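You operate a simulated robot arm through the tools that you are given. There is no shell and no other tool. Be economical: measure what you need, move in short steps, check, and stop when the job is done.

You run a simulated robot arm. Do the job below in one go: nothing can be reset, and whatever is moved stays where it is left.

JOB
Take the clips box on the top of the desk and put it away on the top of the desk shelf.

It is judged by the outcome, as a careful person would: the job done as asked, and still so three seconds after it is handed in. It fails if anything else is knocked over, pushed out of place, dropped, spilled or broken.

ROBOT AND FRAMES
A 7-joint arm with a two-finger parallel gripper, fixed in place. Base frame: the origin is at the foot of the arm, x ahead of it, y to its left, z up. Readings come in mm, rad, newtons and seconds.
Its first joint turns from -2.897 to 2.897 rad. Payload 4.4 kg.
The tool frame sits at the grasp point between the pads (the TCP): z along the fingers, y along the line on which they close. The tips reach 23 mm beyond it. The gripper opens to 94 mm. The fingers are 38 mm wide and 10 mm thick; the gripper's body (54 by 96 mm) begins 39 mm behind the TCP.
Orientation is told as [roll, pitch, yaw] about the base's x, y, z axes, in that order, counted from this pose: with the fingers straight down and closing along the base's y, the tool's x points along the base's -x, its y along +y and its z along -z.

CONTROLS
- The arm moves only by the tool jog_arm. Its argument "commands" is a list of rows, each an object (a shift or turn left out is 0, a gripper value left out holds the last) with "offset": the shift along the tool's x, y, z in units of 200 mm (1.0 is 200 mm), a list of three; "rotation": the turn, a rotation vector about the tool's x, y, z in units of 180 degrees (1.0 is 180 degrees), a list of three; "claw": the opening, from 0 (shut) to 1 (fully open). In form: [{"offset": [dx, dy, dz], "rotation": [rx, ry, rz], "claw": claw}, ...]. A call has 1 to 12 rows; each row is the pose to reach, as a shift and turn from the pose commanded when the call began, along the tool's axes at that moment. A call with a number of a shift or a turn outside -1 to 1 is refused whole. A row lasts 0.2 s, in which the tool goes at most 50 mm and 0.15 rad; a call with a longer step from one row to the next is refused whole, and so is a gripper value outside its range. A pose out of reach is approached as far as the arm can. The call stops where the force on the tool passes 40 N (or 10 N more than at its start, if that is more) or the arm is blocked; 0.2 s more then pass. Each finger travels about 72 mm/s and halts on what it meets, pressing with about 21 N; the grip force reading is that of the motor and also rises with nothing between the fingers. The clock runs only during rows and for 0.2 s after the last one: add rows that repeat a pose to give the fingers time. The reply holds the time, the measured pose of the TCP, the force on the tool along the base axes, the opening and the grip force, in the units named above and with some noise.
- Cameras (640 x 400 px; columns grow to the right, rows downward): "scene" is fixed at [50, 501, 1624.3]; the picture's right is [-0.32, -0.95, 0.00], its down [-0.40, 0.13, -0.91] and it looks along [0.86, -0.29, -0.42] (base axes); focal length 368 px, centre (320, 200). "wrist" rides on the gripper at [86, 16, -75] in the tool frame; the picture's right is [-0.18, 0.98, 0.00], its down [-0.58, -0.11, -0.81] and it looks along [-0.79, -0.15, 0.59] (tool axes); focal length 243 px, centre (320, 200). There is no depth. A picture from a camera that has moved, and an enlarged one, comes with that camera's place and axes in the base frame and with its lens.
- get_image(camera): a new picture of that camera. No time passes.
- close_up(camera, box): a new picture of the part [left, top, right, bottom] of that camera's present view, enlarged. No time passes.
- sign_off(): hands the job in; it is judged then, once.

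Work in short steps. Places have to be worked out from the pictures, the camera data and where the tool is seen: move nearer, look again, correct. Check each grasp and each placing, and mend what went wrong. You have 90 turns and 42 pictures in all, those below and enlarged ones among them. Open the gripper and draw the arm clear of the work before you hand the job in, unless the task says otherwise; then end with one line.

The tools are called after ">>>" as name(argument=value, ...) on one line, values as JSON. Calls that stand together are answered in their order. jog_arm: Moves the arm, as the interface text tells. Its arguments: {"type":"object","properties":{"commands":{"type":"array"}},"required":["commands"]} The other tools are called the same way: get_image (camera) takes a picture; close_up (camera, box) takes an enlarged picture of a part of a camera's view; sign_off () hands the job in.

At the start:

```text
time: 0.0
ee_pos: [615.6, 323.7, 1491.0]
tcp_rot: [0.0, 0.0, 0.0]
ft_force: [0.1, -0.5, -0.1]
finger_gap: 93.8
grasp_force: 0.1
```

scene: 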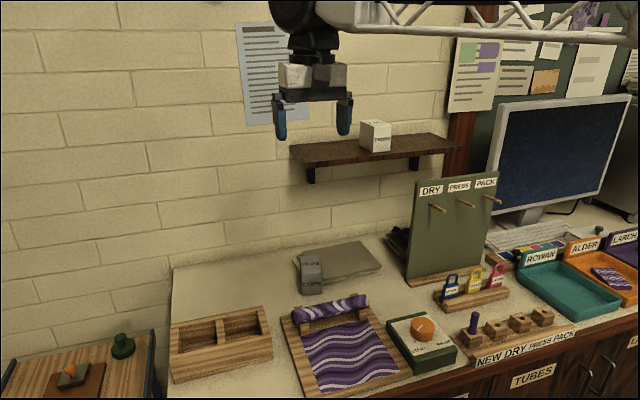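
wrist: 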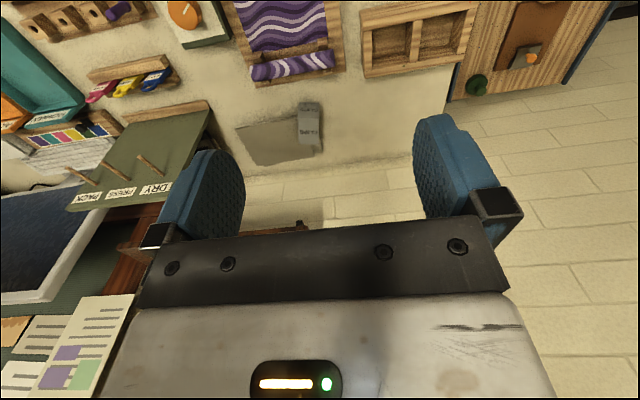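

I'll enlarge the area with the grey box on the desk and the shelf, to read the labels.

>>> close_up(camera="scene", box=[270, 220, 400, 301])

>>> close_up(camera="scene", box=[270, 100, 470, 225])

```text
4.92 times, centred on (335, 260) of scene
camera zoom: at [50.0, 501.0, 1624.3], right [-0.32, -0.95, 0.0], down [-0.4, 0.13, -0.91], along [0.86, -0.29, -0.42], focal length 1814 px, centre (246, -98)
```

zoom: 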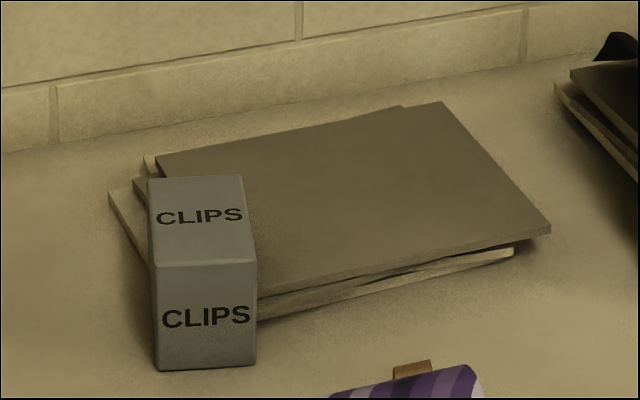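

```text
3.20 times, centred on (370, 162) of scene
camera zoom: at [50.0, 501.0, 1624.3], right [-0.32, -0.95, 0.0], down [-0.4, 0.13, -0.91], along [0.86, -0.29, -0.42], focal length 1179 px, centre (160, 320)
```

zoom: 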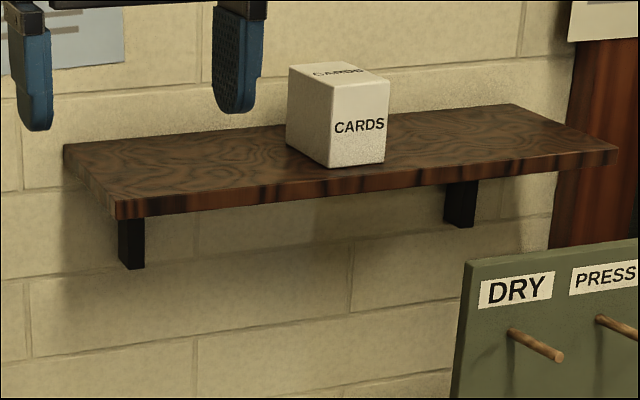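

The CLIPS box seems to be near (985, 215), about 65 wide, 95 deep and 84 tall, at or on a corner of the folders. The shelf top comes out at about z=1270, free for y from 0 to 210. I'll check with the wrist camera.

>>> close_up(camera="wrist", box=[220, 80, 380, 180])

```text
4.00 times, centred on (300, 130) of wrist
camera zoom: at [529.5, 340.9, 1564.7], right [0.18, 0.98, 0.0], down [0.58, -0.11, 0.81], along [0.79, -0.15, -0.59], focal length 970 px, centre (400, 480)
```

zoom: 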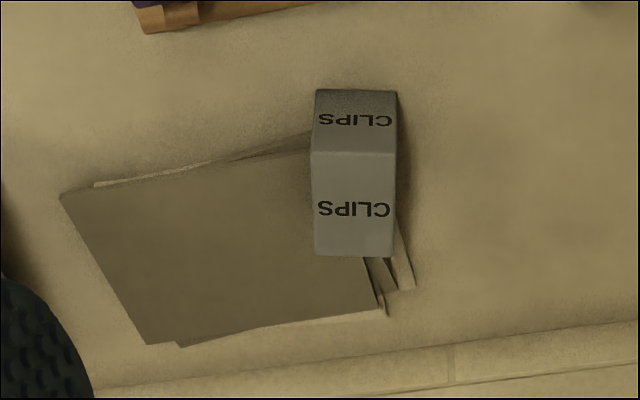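

The box stands with its base near z≈855 and its top near 943. Before grasping, I'll check that a 30° forward-tilted tool can reach the shelf. First I move forward and tilt.

>>> jog_arm(commands=[{"offset": [-0.166, -0.125, 0], "rotation": [0, -0.0278, 0]}, {"offset": [-0.333, -0.25, 0], "rotation": [0, -0.0556, 0]}, {"offset": [-0.5, -0.375, 0], "rotation": [0, -0.0833, 0]}, {"offset": [-0.667, -0.5, 0], "rotation": [0, -0.1111, 0]}, {"offset": [-0.833, -0.625, 0], "rotation": [0, -0.1389, 0]}, {"offset": [-1.0, -0.75, 0], "rotation": [0, -0.1667, 0]}, {"offset": [-1.0, -0.75, 0], "rotation": [0, -0.1667, 0]}])

```text
time: 1.6
ee_pos: [812.8, 173.9, 1489.6]
tcp_rot: [-0.001, -0.525, 0.0]
ft_force: [0.1, -0.3, -0.4]
finger_gap: 94.0
grasp_force: 0.0
```

The tilt is as expected. I continue toward the free part of the shelf, staying well above it.

>>> jog_arm(commands=[{"offset": [-0.12, -0.07, 0.173]}, {"offset": [-0.24, -0.14, 0.346]}, {"offset": [-0.36, -0.21, 0.519]}, {"offset": [-0.48, -0.28, 0.692]}, {"offset": [-0.6, -0.35, 0.865]}, {"offset": [-0.6, -0.35, 0.865]}])

```text
time: 3.0
ee_pos: [1008.3, 102.4, 1400.9]
tcp_rot: [0.0, -0.524, 0.0]
ft_force: [0.3, -0.1, -0.9]
finger_gap: 93.7
grasp_force: 0.1
```

>>> get_image(camera="wrist")

>>> jog_arm(commands=[{"offset": [-0.128, 0, 0.163]}, {"offset": [-0.256, 0, 0.327]}, {"offset": [-0.256, 0, 0.327]}])

>>> get_image(camera="scene")

```text
36 pictures are left
camera wrist: at [896.3, 119.1, 1421.9], right [0.16, 0.98, 0.09], down [0.1, -0.11, 0.99], along [0.98, -0.15, -0.12], focal length 243 px, centre (320, 200)
```

wrist: 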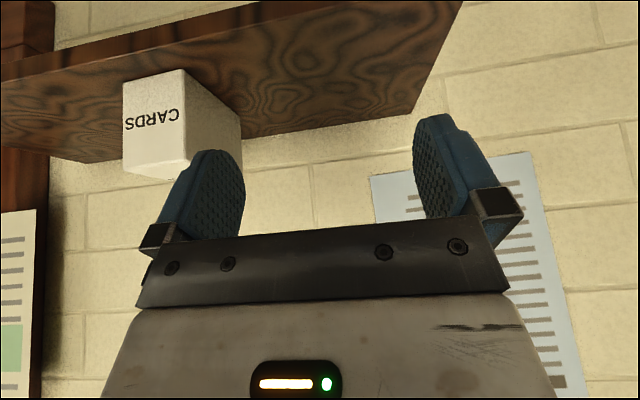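

```text
time: 3.8
ee_pos: [1082.8, 103.4, 1369.4]
tcp_rot: [0.0, -0.524, 0.002]
ft_force: [0.0, -0.3, -1.1]
finger_gap: 93.9
grasp_force: 0.2
```

```text
35 pictures are left
```

scene: 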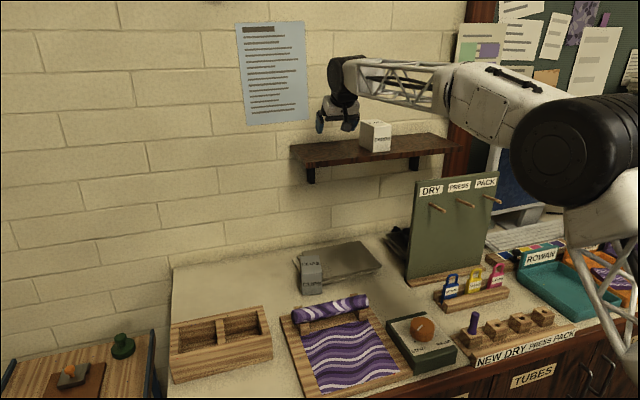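

The arm reaches the shelf with this tilt. Now I back away from it, then descend toward the CLIPS box in front of the shelf line.

>>> jog_arm(commands=[{"offset": [0.158, 0.06, -0.126]}, {"offset": [0.316, 0.12, -0.252], "rotation": [0.0175, 0, 0.0303]}, {"offset": [0.474, 0.18, -0.378], "rotation": [0.035, 0, 0.0606]}, {"offset": [0.632, 0.24, -0.504], "rotation": [0.035, 0, 0.0606]}, {"offset": [0.79, 0.3, -0.63], "rotation": [0.035, 0, 0.0606]}, {"offset": [0.79, 0.3, -0.63], "rotation": [0.035, 0, 0.0606]}])

```text
time: 5.2
ee_pos: [881.2, 163.1, 1400.3]
tcp_rot: [0.001, -0.524, -0.219]
ft_force: [1.4, 0.4, -0.3]
finger_gap: 94.1
grasp_force: 0.0
```

Yaw is set to match the box. Next I descend toward a viewpoint above and in front of it.

>>> jog_arm(commands=[{"offset": [0.1, 0.076, 0.173]}, {"offset": [0.2, 0.152, 0.346]}, {"offset": [0.3, 0.228, 0.519]}, {"offset": [0.4, 0.304, 0.692]}, {"offset": [0.5, 0.38, 0.865]}, {"offset": [0.5, 0.38, 0.865]}])

>>> get_image(camera="wrist")

```text
time: 6.6
ee_pos: [894.2, 235.6, 1201.9]
tcp_rot: [0.0, -0.523, -0.22]
ft_force: [1.1, -1.3, 1.1]
finger_gap: 94.0
grasp_force: 0.1
```

```text
34 pictures are left
camera wrist: at [789.2, 276.9, 1223.6], right [0.37, 0.92, 0.09], down [0.07, -0.13, 0.99], along [0.93, -0.36, -0.12], focal length 243 px, centre (320, 200)
```

wrist: 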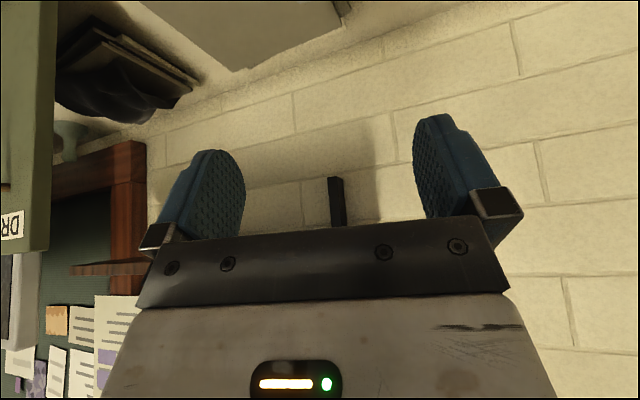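

>>> jog_arm(commands=[{"offset": [0.1, 0, 0.173]}, {"offset": [0.2, 0, 0.346]}, {"offset": [0.3, 0, 0.52]}, {"offset": [0.3, 0, 0.52]}])

>>> get_image(camera="wrist")

>>> get_image(camera="scene")

```text
time: 7.6
ee_pos: [899.9, 237.3, 1078.4]
tcp_rot: [0.002, -0.524, -0.219]
ft_force: [0.0, -0.1, -0.5]
finger_gap: 93.8
grasp_force: 0.0
```

```text
33 pictures are left
camera wrist: at [793.8, 278.9, 1101.1], right [0.37, 0.92, 0.09], down [0.07, -0.13, 0.99], along [0.93, -0.36, -0.12], focal length 243 px, centre (320, 200)
```

wrist: 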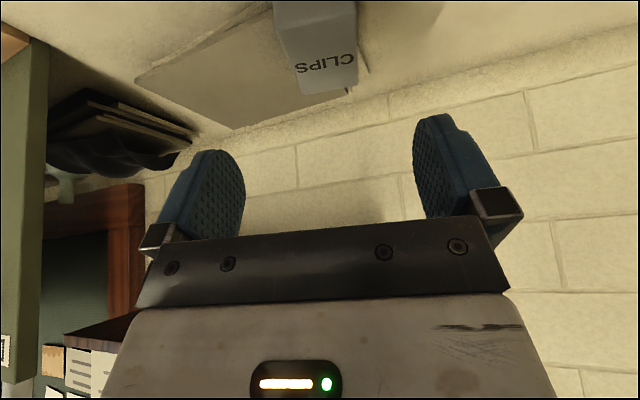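

```text
32 pictures are left
```

scene: 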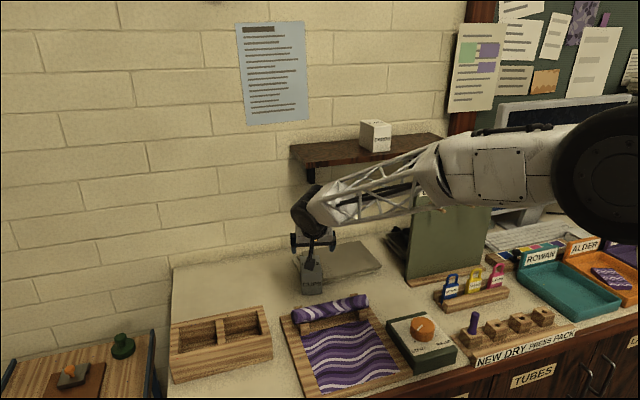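

The wrist view puts the box centre near (1000, 216), with yaw about -0.21. I move to a pre-grasp point 100 mm back along the tool axis and check alignment.

>>> jog_arm(commands=[{"offset": [0.0187, 0.002, 0.179]}, {"offset": [0.0375, 0.004, 0.358]}, {"offset": [0.0375, 0.004, 0.358]}])

>>> get_image(camera="wrist")

>>> close_up(camera="scene", box=[250, 200, 410, 300])

```text
time: 8.4
ee_pos: [931.7, 230.7, 1012.4]
tcp_rot: [0.0, -0.524, -0.218]
ft_force: [0.0, 0.8, 0.1]
finger_gap: 93.9
grasp_force: 0.0
```

```text
31 pictures are left
camera wrist: at [825.9, 272.5, 1033.9], right [0.37, 0.92, 0.09], down [0.07, -0.13, 0.99], along [0.93, -0.36, -0.12], focal length 243 px, centre (320, 200)
```

wrist: 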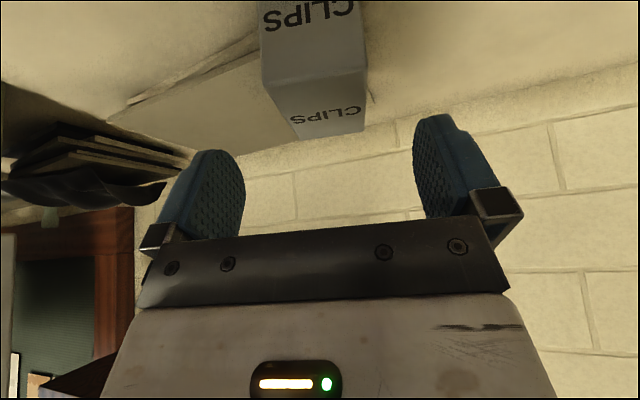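

```text
4.00 times, centred on (330, 250) of scene
camera zoom: at [50.0, 501.0, 1624.3], right [-0.32, -0.95, 0.0], down [-0.4, 0.13, -0.91], along [0.86, -0.29, -0.42], focal length 1473 px, centre (280, 0)
```

zoom: 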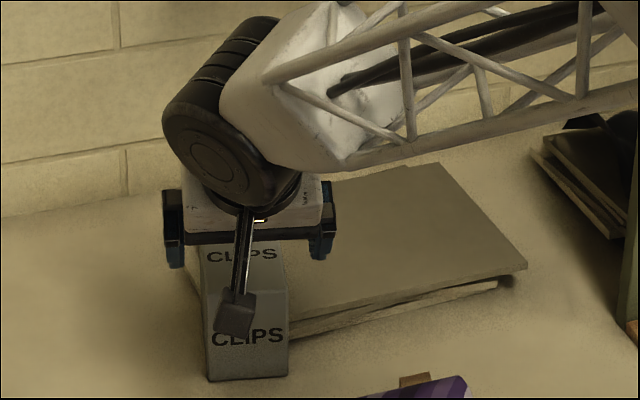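

The box centre comes out again at (1000, 216), and the fingers straddle it centrally. I advance about 99 mm along the tool axis.

>>> jog_arm(commands=[{"offset": [0.002, 0.001, 0.12]}, {"offset": [0.004, 0.002, 0.24]}, {"offset": [0.006, 0.002, 0.34]}, {"offset": [0.008, 0.0025, 0.42]}, {"offset": [0.0085, 0.0025, 0.46]}, {"offset": [0.0085, 0.0025, 0.494]}, {"offset": [0.0085, 0.0025, 0.494]}])

>>> get_image(camera="wrist")

>>> close_up(camera="scene", box=[250, 220, 410, 320])

```text
time: 10.0
ee_pos: [975.6, 221.6, 926.4]
tcp_rot: [0.0, -0.524, -0.219]
ft_force: [0.1, 1.0, 0.1]
finger_gap: 94.1
grasp_force: 0.1
```

```text
29 pictures are left
camera wrist: at [870.7, 262.3, 947.1], right [0.37, 0.92, 0.09], down [0.07, -0.13, 0.99], along [0.93, -0.36, -0.12], focal length 243 px, centre (320, 200)
```

wrist: 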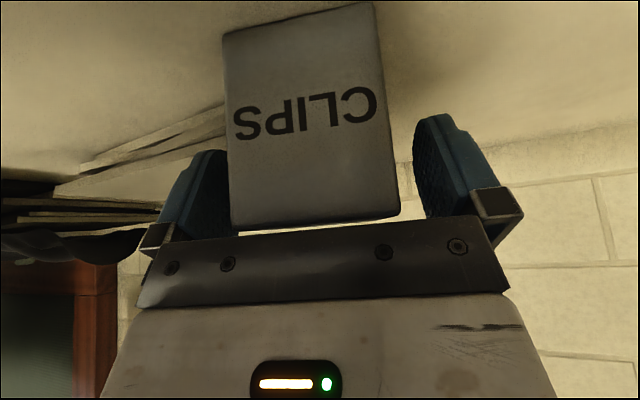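

```text
4.00 times, centred on (330, 270) of scene
camera zoom: at [50.0, 501.0, 1624.3], right [-0.32, -0.95, 0.0], down [-0.4, 0.13, -0.91], along [0.86, -0.29, -0.42], focal length 1473 px, centre (280, -80)
```

zoom: 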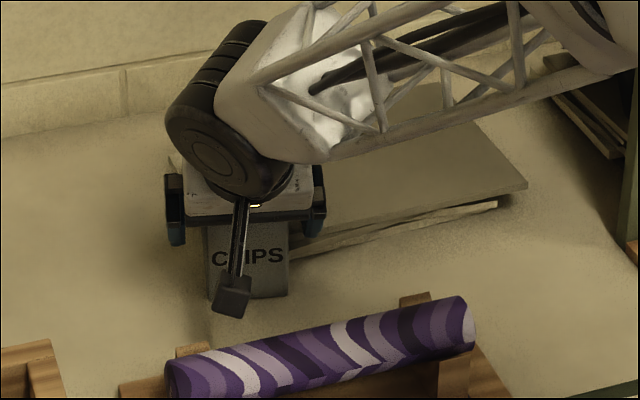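

The box is between the fingers with no contact, so I close the grip.

>>> jog_arm(commands=[{"claw": 0.8}, {"claw": 0.6}, {"claw": 0.4}, {"claw": 0.4}, {"claw": 0.4}])

```text
time: 11.2
ee_pos: [976.3, 222.3, 925.0]
tcp_rot: [-0.001, -0.525, -0.22]
ft_force: [1.2, -1.0, 0.6]
finger_gap: 64.8
grasp_force: 20.8
```

Gripped at 64.8 mm with 21 N. I lift 20 mm straight up and look.

>>> jog_arm(commands=[{"offset": [-0.025, 0, -0.0433], "claw": 0.2}, {"offset": [-0.05, 0, -0.0866]}, {"offset": [-0.05, 0, -0.0866]}])

>>> get_image(camera="wrist")

>>> close_up(camera="scene", box=[250, 220, 410, 320])

```text
time: 12.0
ee_pos: [976.7, 220.3, 947.2]
tcp_rot: [0.001, -0.524, -0.221]
ft_force: [-0.5, -0.5, -2.0]
finger_gap: 64.7
grasp_force: 21.2
```

```text
27 pictures are left
camera wrist: at [871.3, 262.4, 968.3], right [0.37, 0.92, 0.09], down [0.07, -0.13, 0.99], along [0.93, -0.36, -0.12], focal length 243 px, centre (320, 200)
```

wrist: 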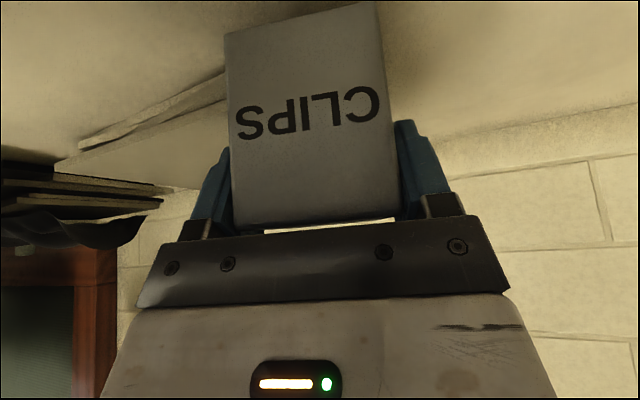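

```text
4.00 times, centred on (330, 270) of scene
camera zoom: at [50.0, 501.0, 1624.3], right [-0.32, -0.95, 0.0], down [-0.4, 0.13, -0.91], along [0.86, -0.29, -0.42], focal length 1473 px, centre (280, -80)
```

zoom: 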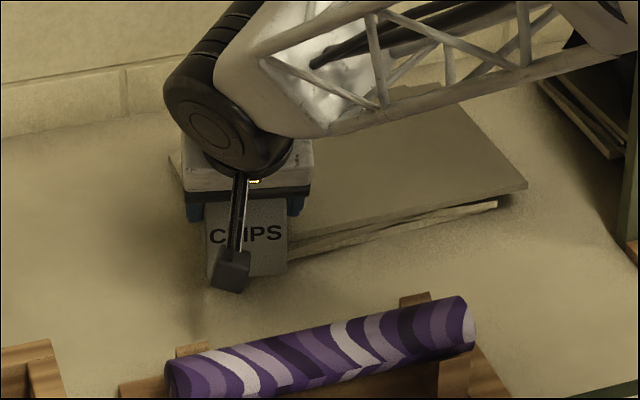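

The box is held level (about 0.2 kg) and the folders didn't move. I raise it and draw back from under the shelf edge.

>>> jog_arm(commands=[{"offset": [-0.1, 0, -0.173]}, {"offset": [-0.2, 0, -0.346]}, {"offset": [-0.122, 0, -0.545]}, {"offset": [-0.044, 0, -0.744]}, {"offset": [0.033, 0, -0.943]}, {"offset": [0.033, 0, -0.943]}])

```text
time: 13.4
ee_pos: [876.0, 241.4, 1108.1]
tcp_rot: [0.001, -0.523, -0.22]
ft_force: [0.6, 0.0, -2.2]
finger_gap: 64.9
grasp_force: 20.6
```

>>> jog_arm(commands=[{"offset": [-0.1, 0, -0.173]}, {"offset": [-0.2, 0, -0.346]}, {"offset": [-0.3, 0, -0.52]}, {"offset": [-0.4, 0, -0.693]}, {"offset": [-0.5, 0, -0.866]}, {"offset": [-0.5, 0, -0.866]}])

```text
time: 14.8
ee_pos: [880.8, 246.9, 1305.4]
tcp_rot: [0.0, -0.524, -0.22]
ft_force: [0.1, 0.4, -1.7]
finger_gap: 64.9
grasp_force: 20.9
```

Now I raise further while swinging over to y≈105 and squaring the box to the shelf.

>>> jog_arm(commands=[{"offset": [-0.083, -0.136, -0.062], "rotation": [-0.007, 0, -0.0121]}, {"offset": [-0.166, -0.273, -0.124], "rotation": [-0.014, 0, -0.0242]}, {"offset": [-0.248, -0.409, -0.186], "rotation": [-0.021, 0, -0.0364]}, {"offset": [-0.331, -0.546, -0.248], "rotation": [-0.028, 0, -0.0485]}, {"offset": [-0.414, -0.682, -0.31], "rotation": [-0.035, 0, -0.0606]}, {"offset": [-0.414, -0.682, -0.31], "rotation": [-0.035, 0, -0.0606]}])

>>> get_image(camera="scene")

>>> get_image(camera="wrist")

```text
time: 16.2
ee_pos: [889.5, 102.5, 1399.6]
tcp_rot: [0.001, -0.523, 0.0]
ft_force: [1.3, -0.6, -2.8]
finger_gap: 65.0
grasp_force: 21.0
```

```text
25 pictures are left
```

scene: 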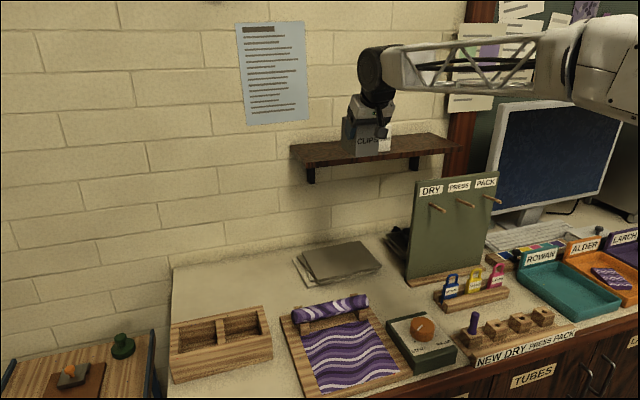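

```text
24 pictures are left
camera wrist: at [777.1, 119.4, 1421.7], right [0.16, 0.98, 0.09], down [0.1, -0.11, 0.99], along [0.98, -0.15, -0.12], focal length 243 px, centre (320, 200)
```

wrist: 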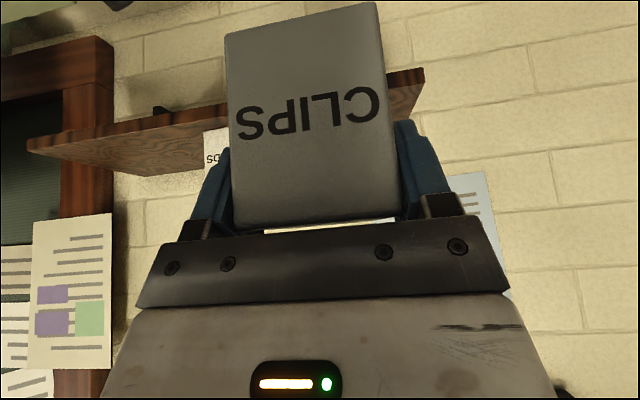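

Everything on the desk is undisturbed and the box is held squarely. I move forward over the shelf with about 40 mm of clearance.

>>> jog_arm(commands=[{"offset": [-0.161, 0.006, 0.116]}, {"offset": [-0.323, 0.012, 0.232]}, {"offset": [-0.484, 0.018, 0.348]}, {"offset": [-0.646, 0.024, 0.464]}, {"offset": [-0.807, 0.03, 0.58]}, {"offset": [-0.807, 0.03, 0.58]}])

>>> close_up(camera="scene", box=[270, 80, 470, 205])

>>> get_image(camera="wrist")

```text
time: 17.6
ee_pos: [1086.1, 108.1, 1380.3]
tcp_rot: [0.001, -0.523, 0.001]
ft_force: [0.2, 0.4, -2.7]
finger_gap: 65.1
grasp_force: 20.8
```

```text
3.20 times, centred on (370, 142) of scene
camera zoom: at [50.0, 501.0, 1624.3], right [-0.32, -0.95, 0.0], down [-0.4, 0.13, -0.91], along [0.86, -0.29, -0.42], focal length 1179 px, centre (160, 384)
```

zoom: 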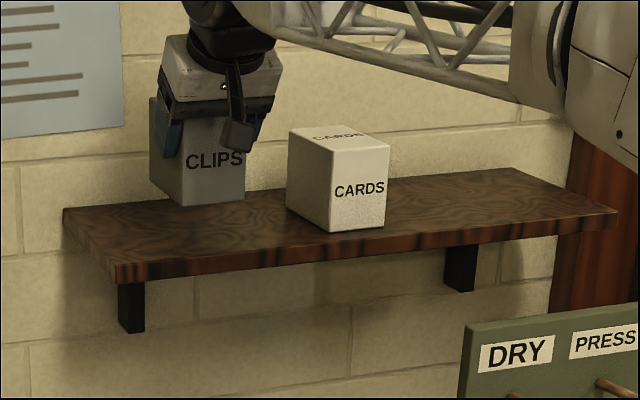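

```text
22 pictures are left
camera wrist: at [974.8, 125.8, 1402.4], right [0.16, 0.98, 0.09], down [0.1, -0.11, 0.99], along [0.98, -0.15, -0.12], focal length 243 px, centre (320, 200)
```

wrist: 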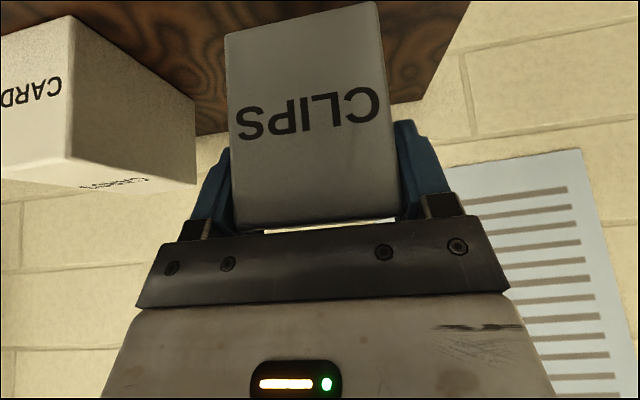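

The box base sits at about z=1314, some 40 mm above the shelf and well inside its edges. I lower 30 mm, then go in small steps watching the force.

>>> jog_arm(commands=[{"offset": [0.025, 0, 0.0433]}, {"offset": [0.05, 0, 0.0866]}, {"offset": [0.075, 0, 0.13]}, {"offset": [0.075, 0, 0.13]}])

>>> close_up(camera="scene", box=[270, 100, 390, 175])

```text
time: 18.6
ee_pos: [1087.2, 109.0, 1351.0]
tcp_rot: [0.0, -0.523, 0.0]
ft_force: [0.3, 0.0, -1.5]
finger_gap: 64.8
grasp_force: 20.5
```

```text
5.33 times, centred on (330, 138) of scene
camera zoom: at [50.0, 501.0, 1624.3], right [-0.32, -0.95, 0.0], down [-0.4, 0.13, -0.91], along [0.86, -0.29, -0.42], focal length 1965 px, centre (267, 533)
```

zoom: 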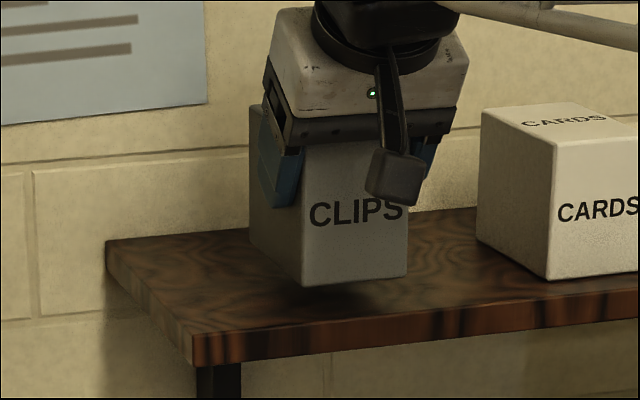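

There's still a gap of roughly 12–15 mm. I lower 9 mm slowly.

>>> jog_arm(commands=[{"offset": [0.0075, 0, 0.013]}, {"offset": [0.015, 0, 0.026]}, {"offset": [0.0225, 0, 0.039]}, {"offset": [0.0225, 0, 0.039]}])

>>> close_up(camera="scene", box=[270, 100, 390, 175])

```text
time: 19.6
ee_pos: [1085.9, 107.6, 1344.1]
tcp_rot: [0.0, -0.525, 0.0]
ft_force: [-0.2, 0.2, -1.8]
finger_gap: 65.1
grasp_force: 21.0
```

```text
5.33 times, centred on (330, 138) of scene
camera zoom: at [50.0, 501.0, 1624.3], right [-0.32, -0.95, 0.0], down [-0.4, 0.13, -0.91], along [0.86, -0.29, -0.42], focal length 1965 px, centre (267, 533)
```

zoom: 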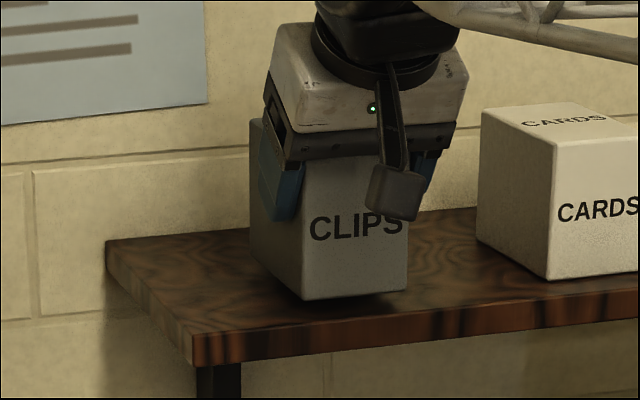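

It's close now. I lower in 1.5 mm steps, checking for contact.

>>> jog_arm(commands=[{"offset": [0.00375, 0, 0.0065]}, {"offset": [0.0075, 0, 0.013]}, {"offset": [0.01125, 0, 0.0195]}, {"offset": [0.01125, 0, 0.0195]}])

```text
time: 20.6
ee_pos: [1086.1, 107.6, 1338.3]
tcp_rot: [0.001, -0.524, 0.0]
ft_force: [0.1, -0.3, -2.1]
finger_gap: 64.9
grasp_force: 21.0
```

>>> jog_arm(commands=[{"offset": [0.00375, 0, 0.0065]}, {"offset": [0.0075, 0, 0.013]}, {"offset": [0.0075, 0, 0.013]}])

>>> close_up(camera="scene", box=[270, 100, 390, 175])

```text
time: 21.4
ee_pos: [1085.1, 108.5, 1335.6]
tcp_rot: [-0.001, -0.525, -0.002]
ft_force: [0.0, 0.9, -2.2]
finger_gap: 64.9
grasp_force: 21.0
```

```text
5.33 times, centred on (330, 138) of scene
camera zoom: at [50.0, 501.0, 1624.3], right [-0.32, -0.95, 0.0], down [-0.4, 0.13, -0.91], along [0.86, -0.29, -0.42], focal length 1965 px, centre (267, 533)
```

zoom: 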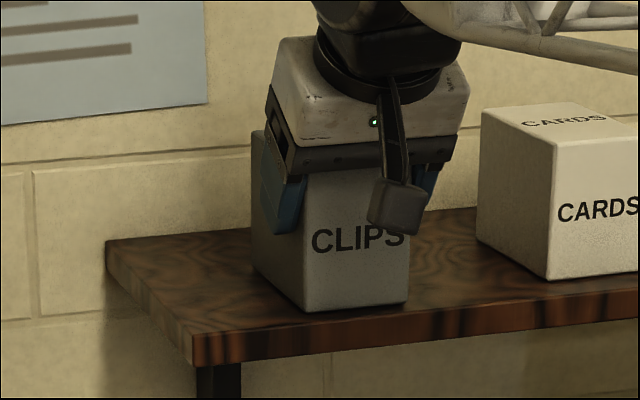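

It's nearly touching, though the force doesn't show contact yet. I continue in 1 mm steps.

>>> jog_arm(commands=[{"offset": [0.0025, 0, 0.0043]}, {"offset": [0.005, 0, 0.0087]}, {"offset": [0.005, 0, 0.0087]}])

```text
time: 22.2
ee_pos: [1085.0, 108.5, 1335.4]
tcp_rot: [-0.001, -0.526, 0.0]
ft_force: [-1.8, -1.1, 6.3]
finger_gap: 65.0
grasp_force: 21.0
```

The upward force shows the box is resting on the shelf. I open the gripper.

>>> jog_arm(commands=[{"claw": 0.75}, {"claw": 0.85}, {"claw": 1.0}, {"claw": 1.0}, {"claw": 1.0}])

>>> get_image(camera="wrist")

```text
time: 23.4
ee_pos: [1084.4, 108.8, 1334.6]
tcp_rot: [0.001, -0.524, 0.001]
ft_force: [-0.8, 0.6, 0.8]
finger_gap: 94.0
grasp_force: 0.0
```

```text
18 pictures are left
camera wrist: at [974.0, 125.2, 1356.0], right [0.16, 0.98, 0.09], down [0.1, -0.11, 0.99], along [0.98, -0.15, -0.12], focal length 243 px, centre (320, 200)
```

wrist: 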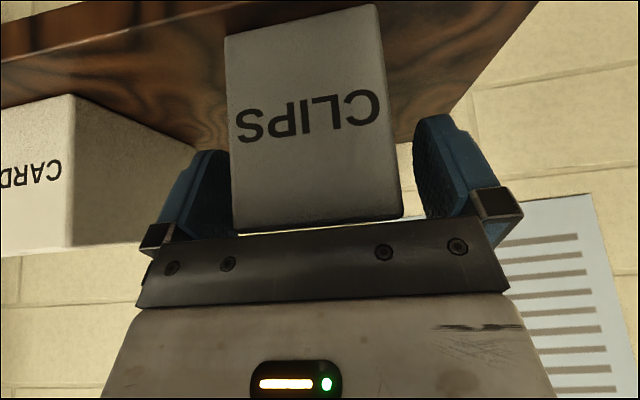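

The fingers are clear on both sides and the box is standing. I withdraw along the tool axis.

>>> jog_arm(commands=[{"offset": [0, 0, -0.1]}, {"offset": [0, 0, -0.25]}, {"offset": [0, 0, -0.45]}, {"offset": [0.15, 0, -0.65]}, {"offset": [0.35, 0, -0.75]}, {"offset": [0.55, 0, -0.85]}, {"offset": [0.75, 0, -0.95]}, {"offset": [0.75, 0, -0.95]}])

>>> get_image(camera="scene")

>>> close_up(camera="scene", box=[270, 90, 430, 190])

```text
time: 25.2
ee_pos: [860.7, 108.3, 1422.7]
tcp_rot: [-0.001, -0.523, -0.001]
ft_force: [-0.4, -0.9, -0.1]
finger_gap: 93.9
grasp_force: 0.1
```

```text
17 pictures are left
```

scene: 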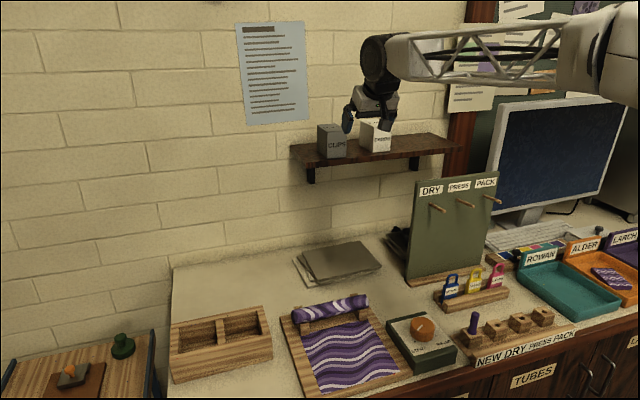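

```text
4.00 times, centred on (350, 140) of scene
camera zoom: at [50.0, 501.0, 1624.3], right [-0.32, -0.95, 0.0], down [-0.4, 0.13, -0.91], along [0.86, -0.29, -0.42], focal length 1473 px, centre (200, 440)
```

zoom: 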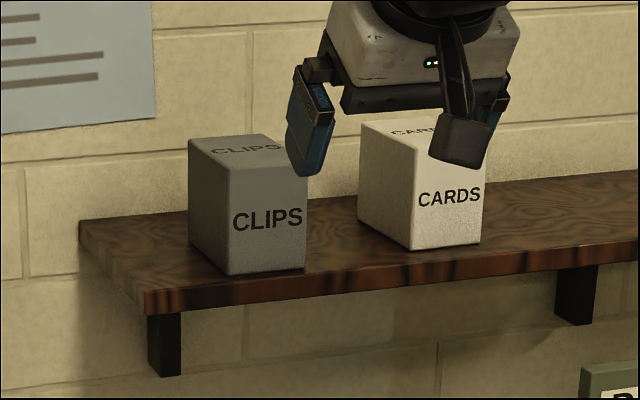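

The CLIPS box stands upright on the shelf, fully supported beside the untouched CARDS box. The desk is undisturbed and the arm is clear, so I hand the job in.

>>> sign_off()

```text
The job is handed in.
```

The clips box is now upright on top of the desk shelf, to the left of the cards box. In the last pictures nothing else had moved, and the gripper is open and clear.
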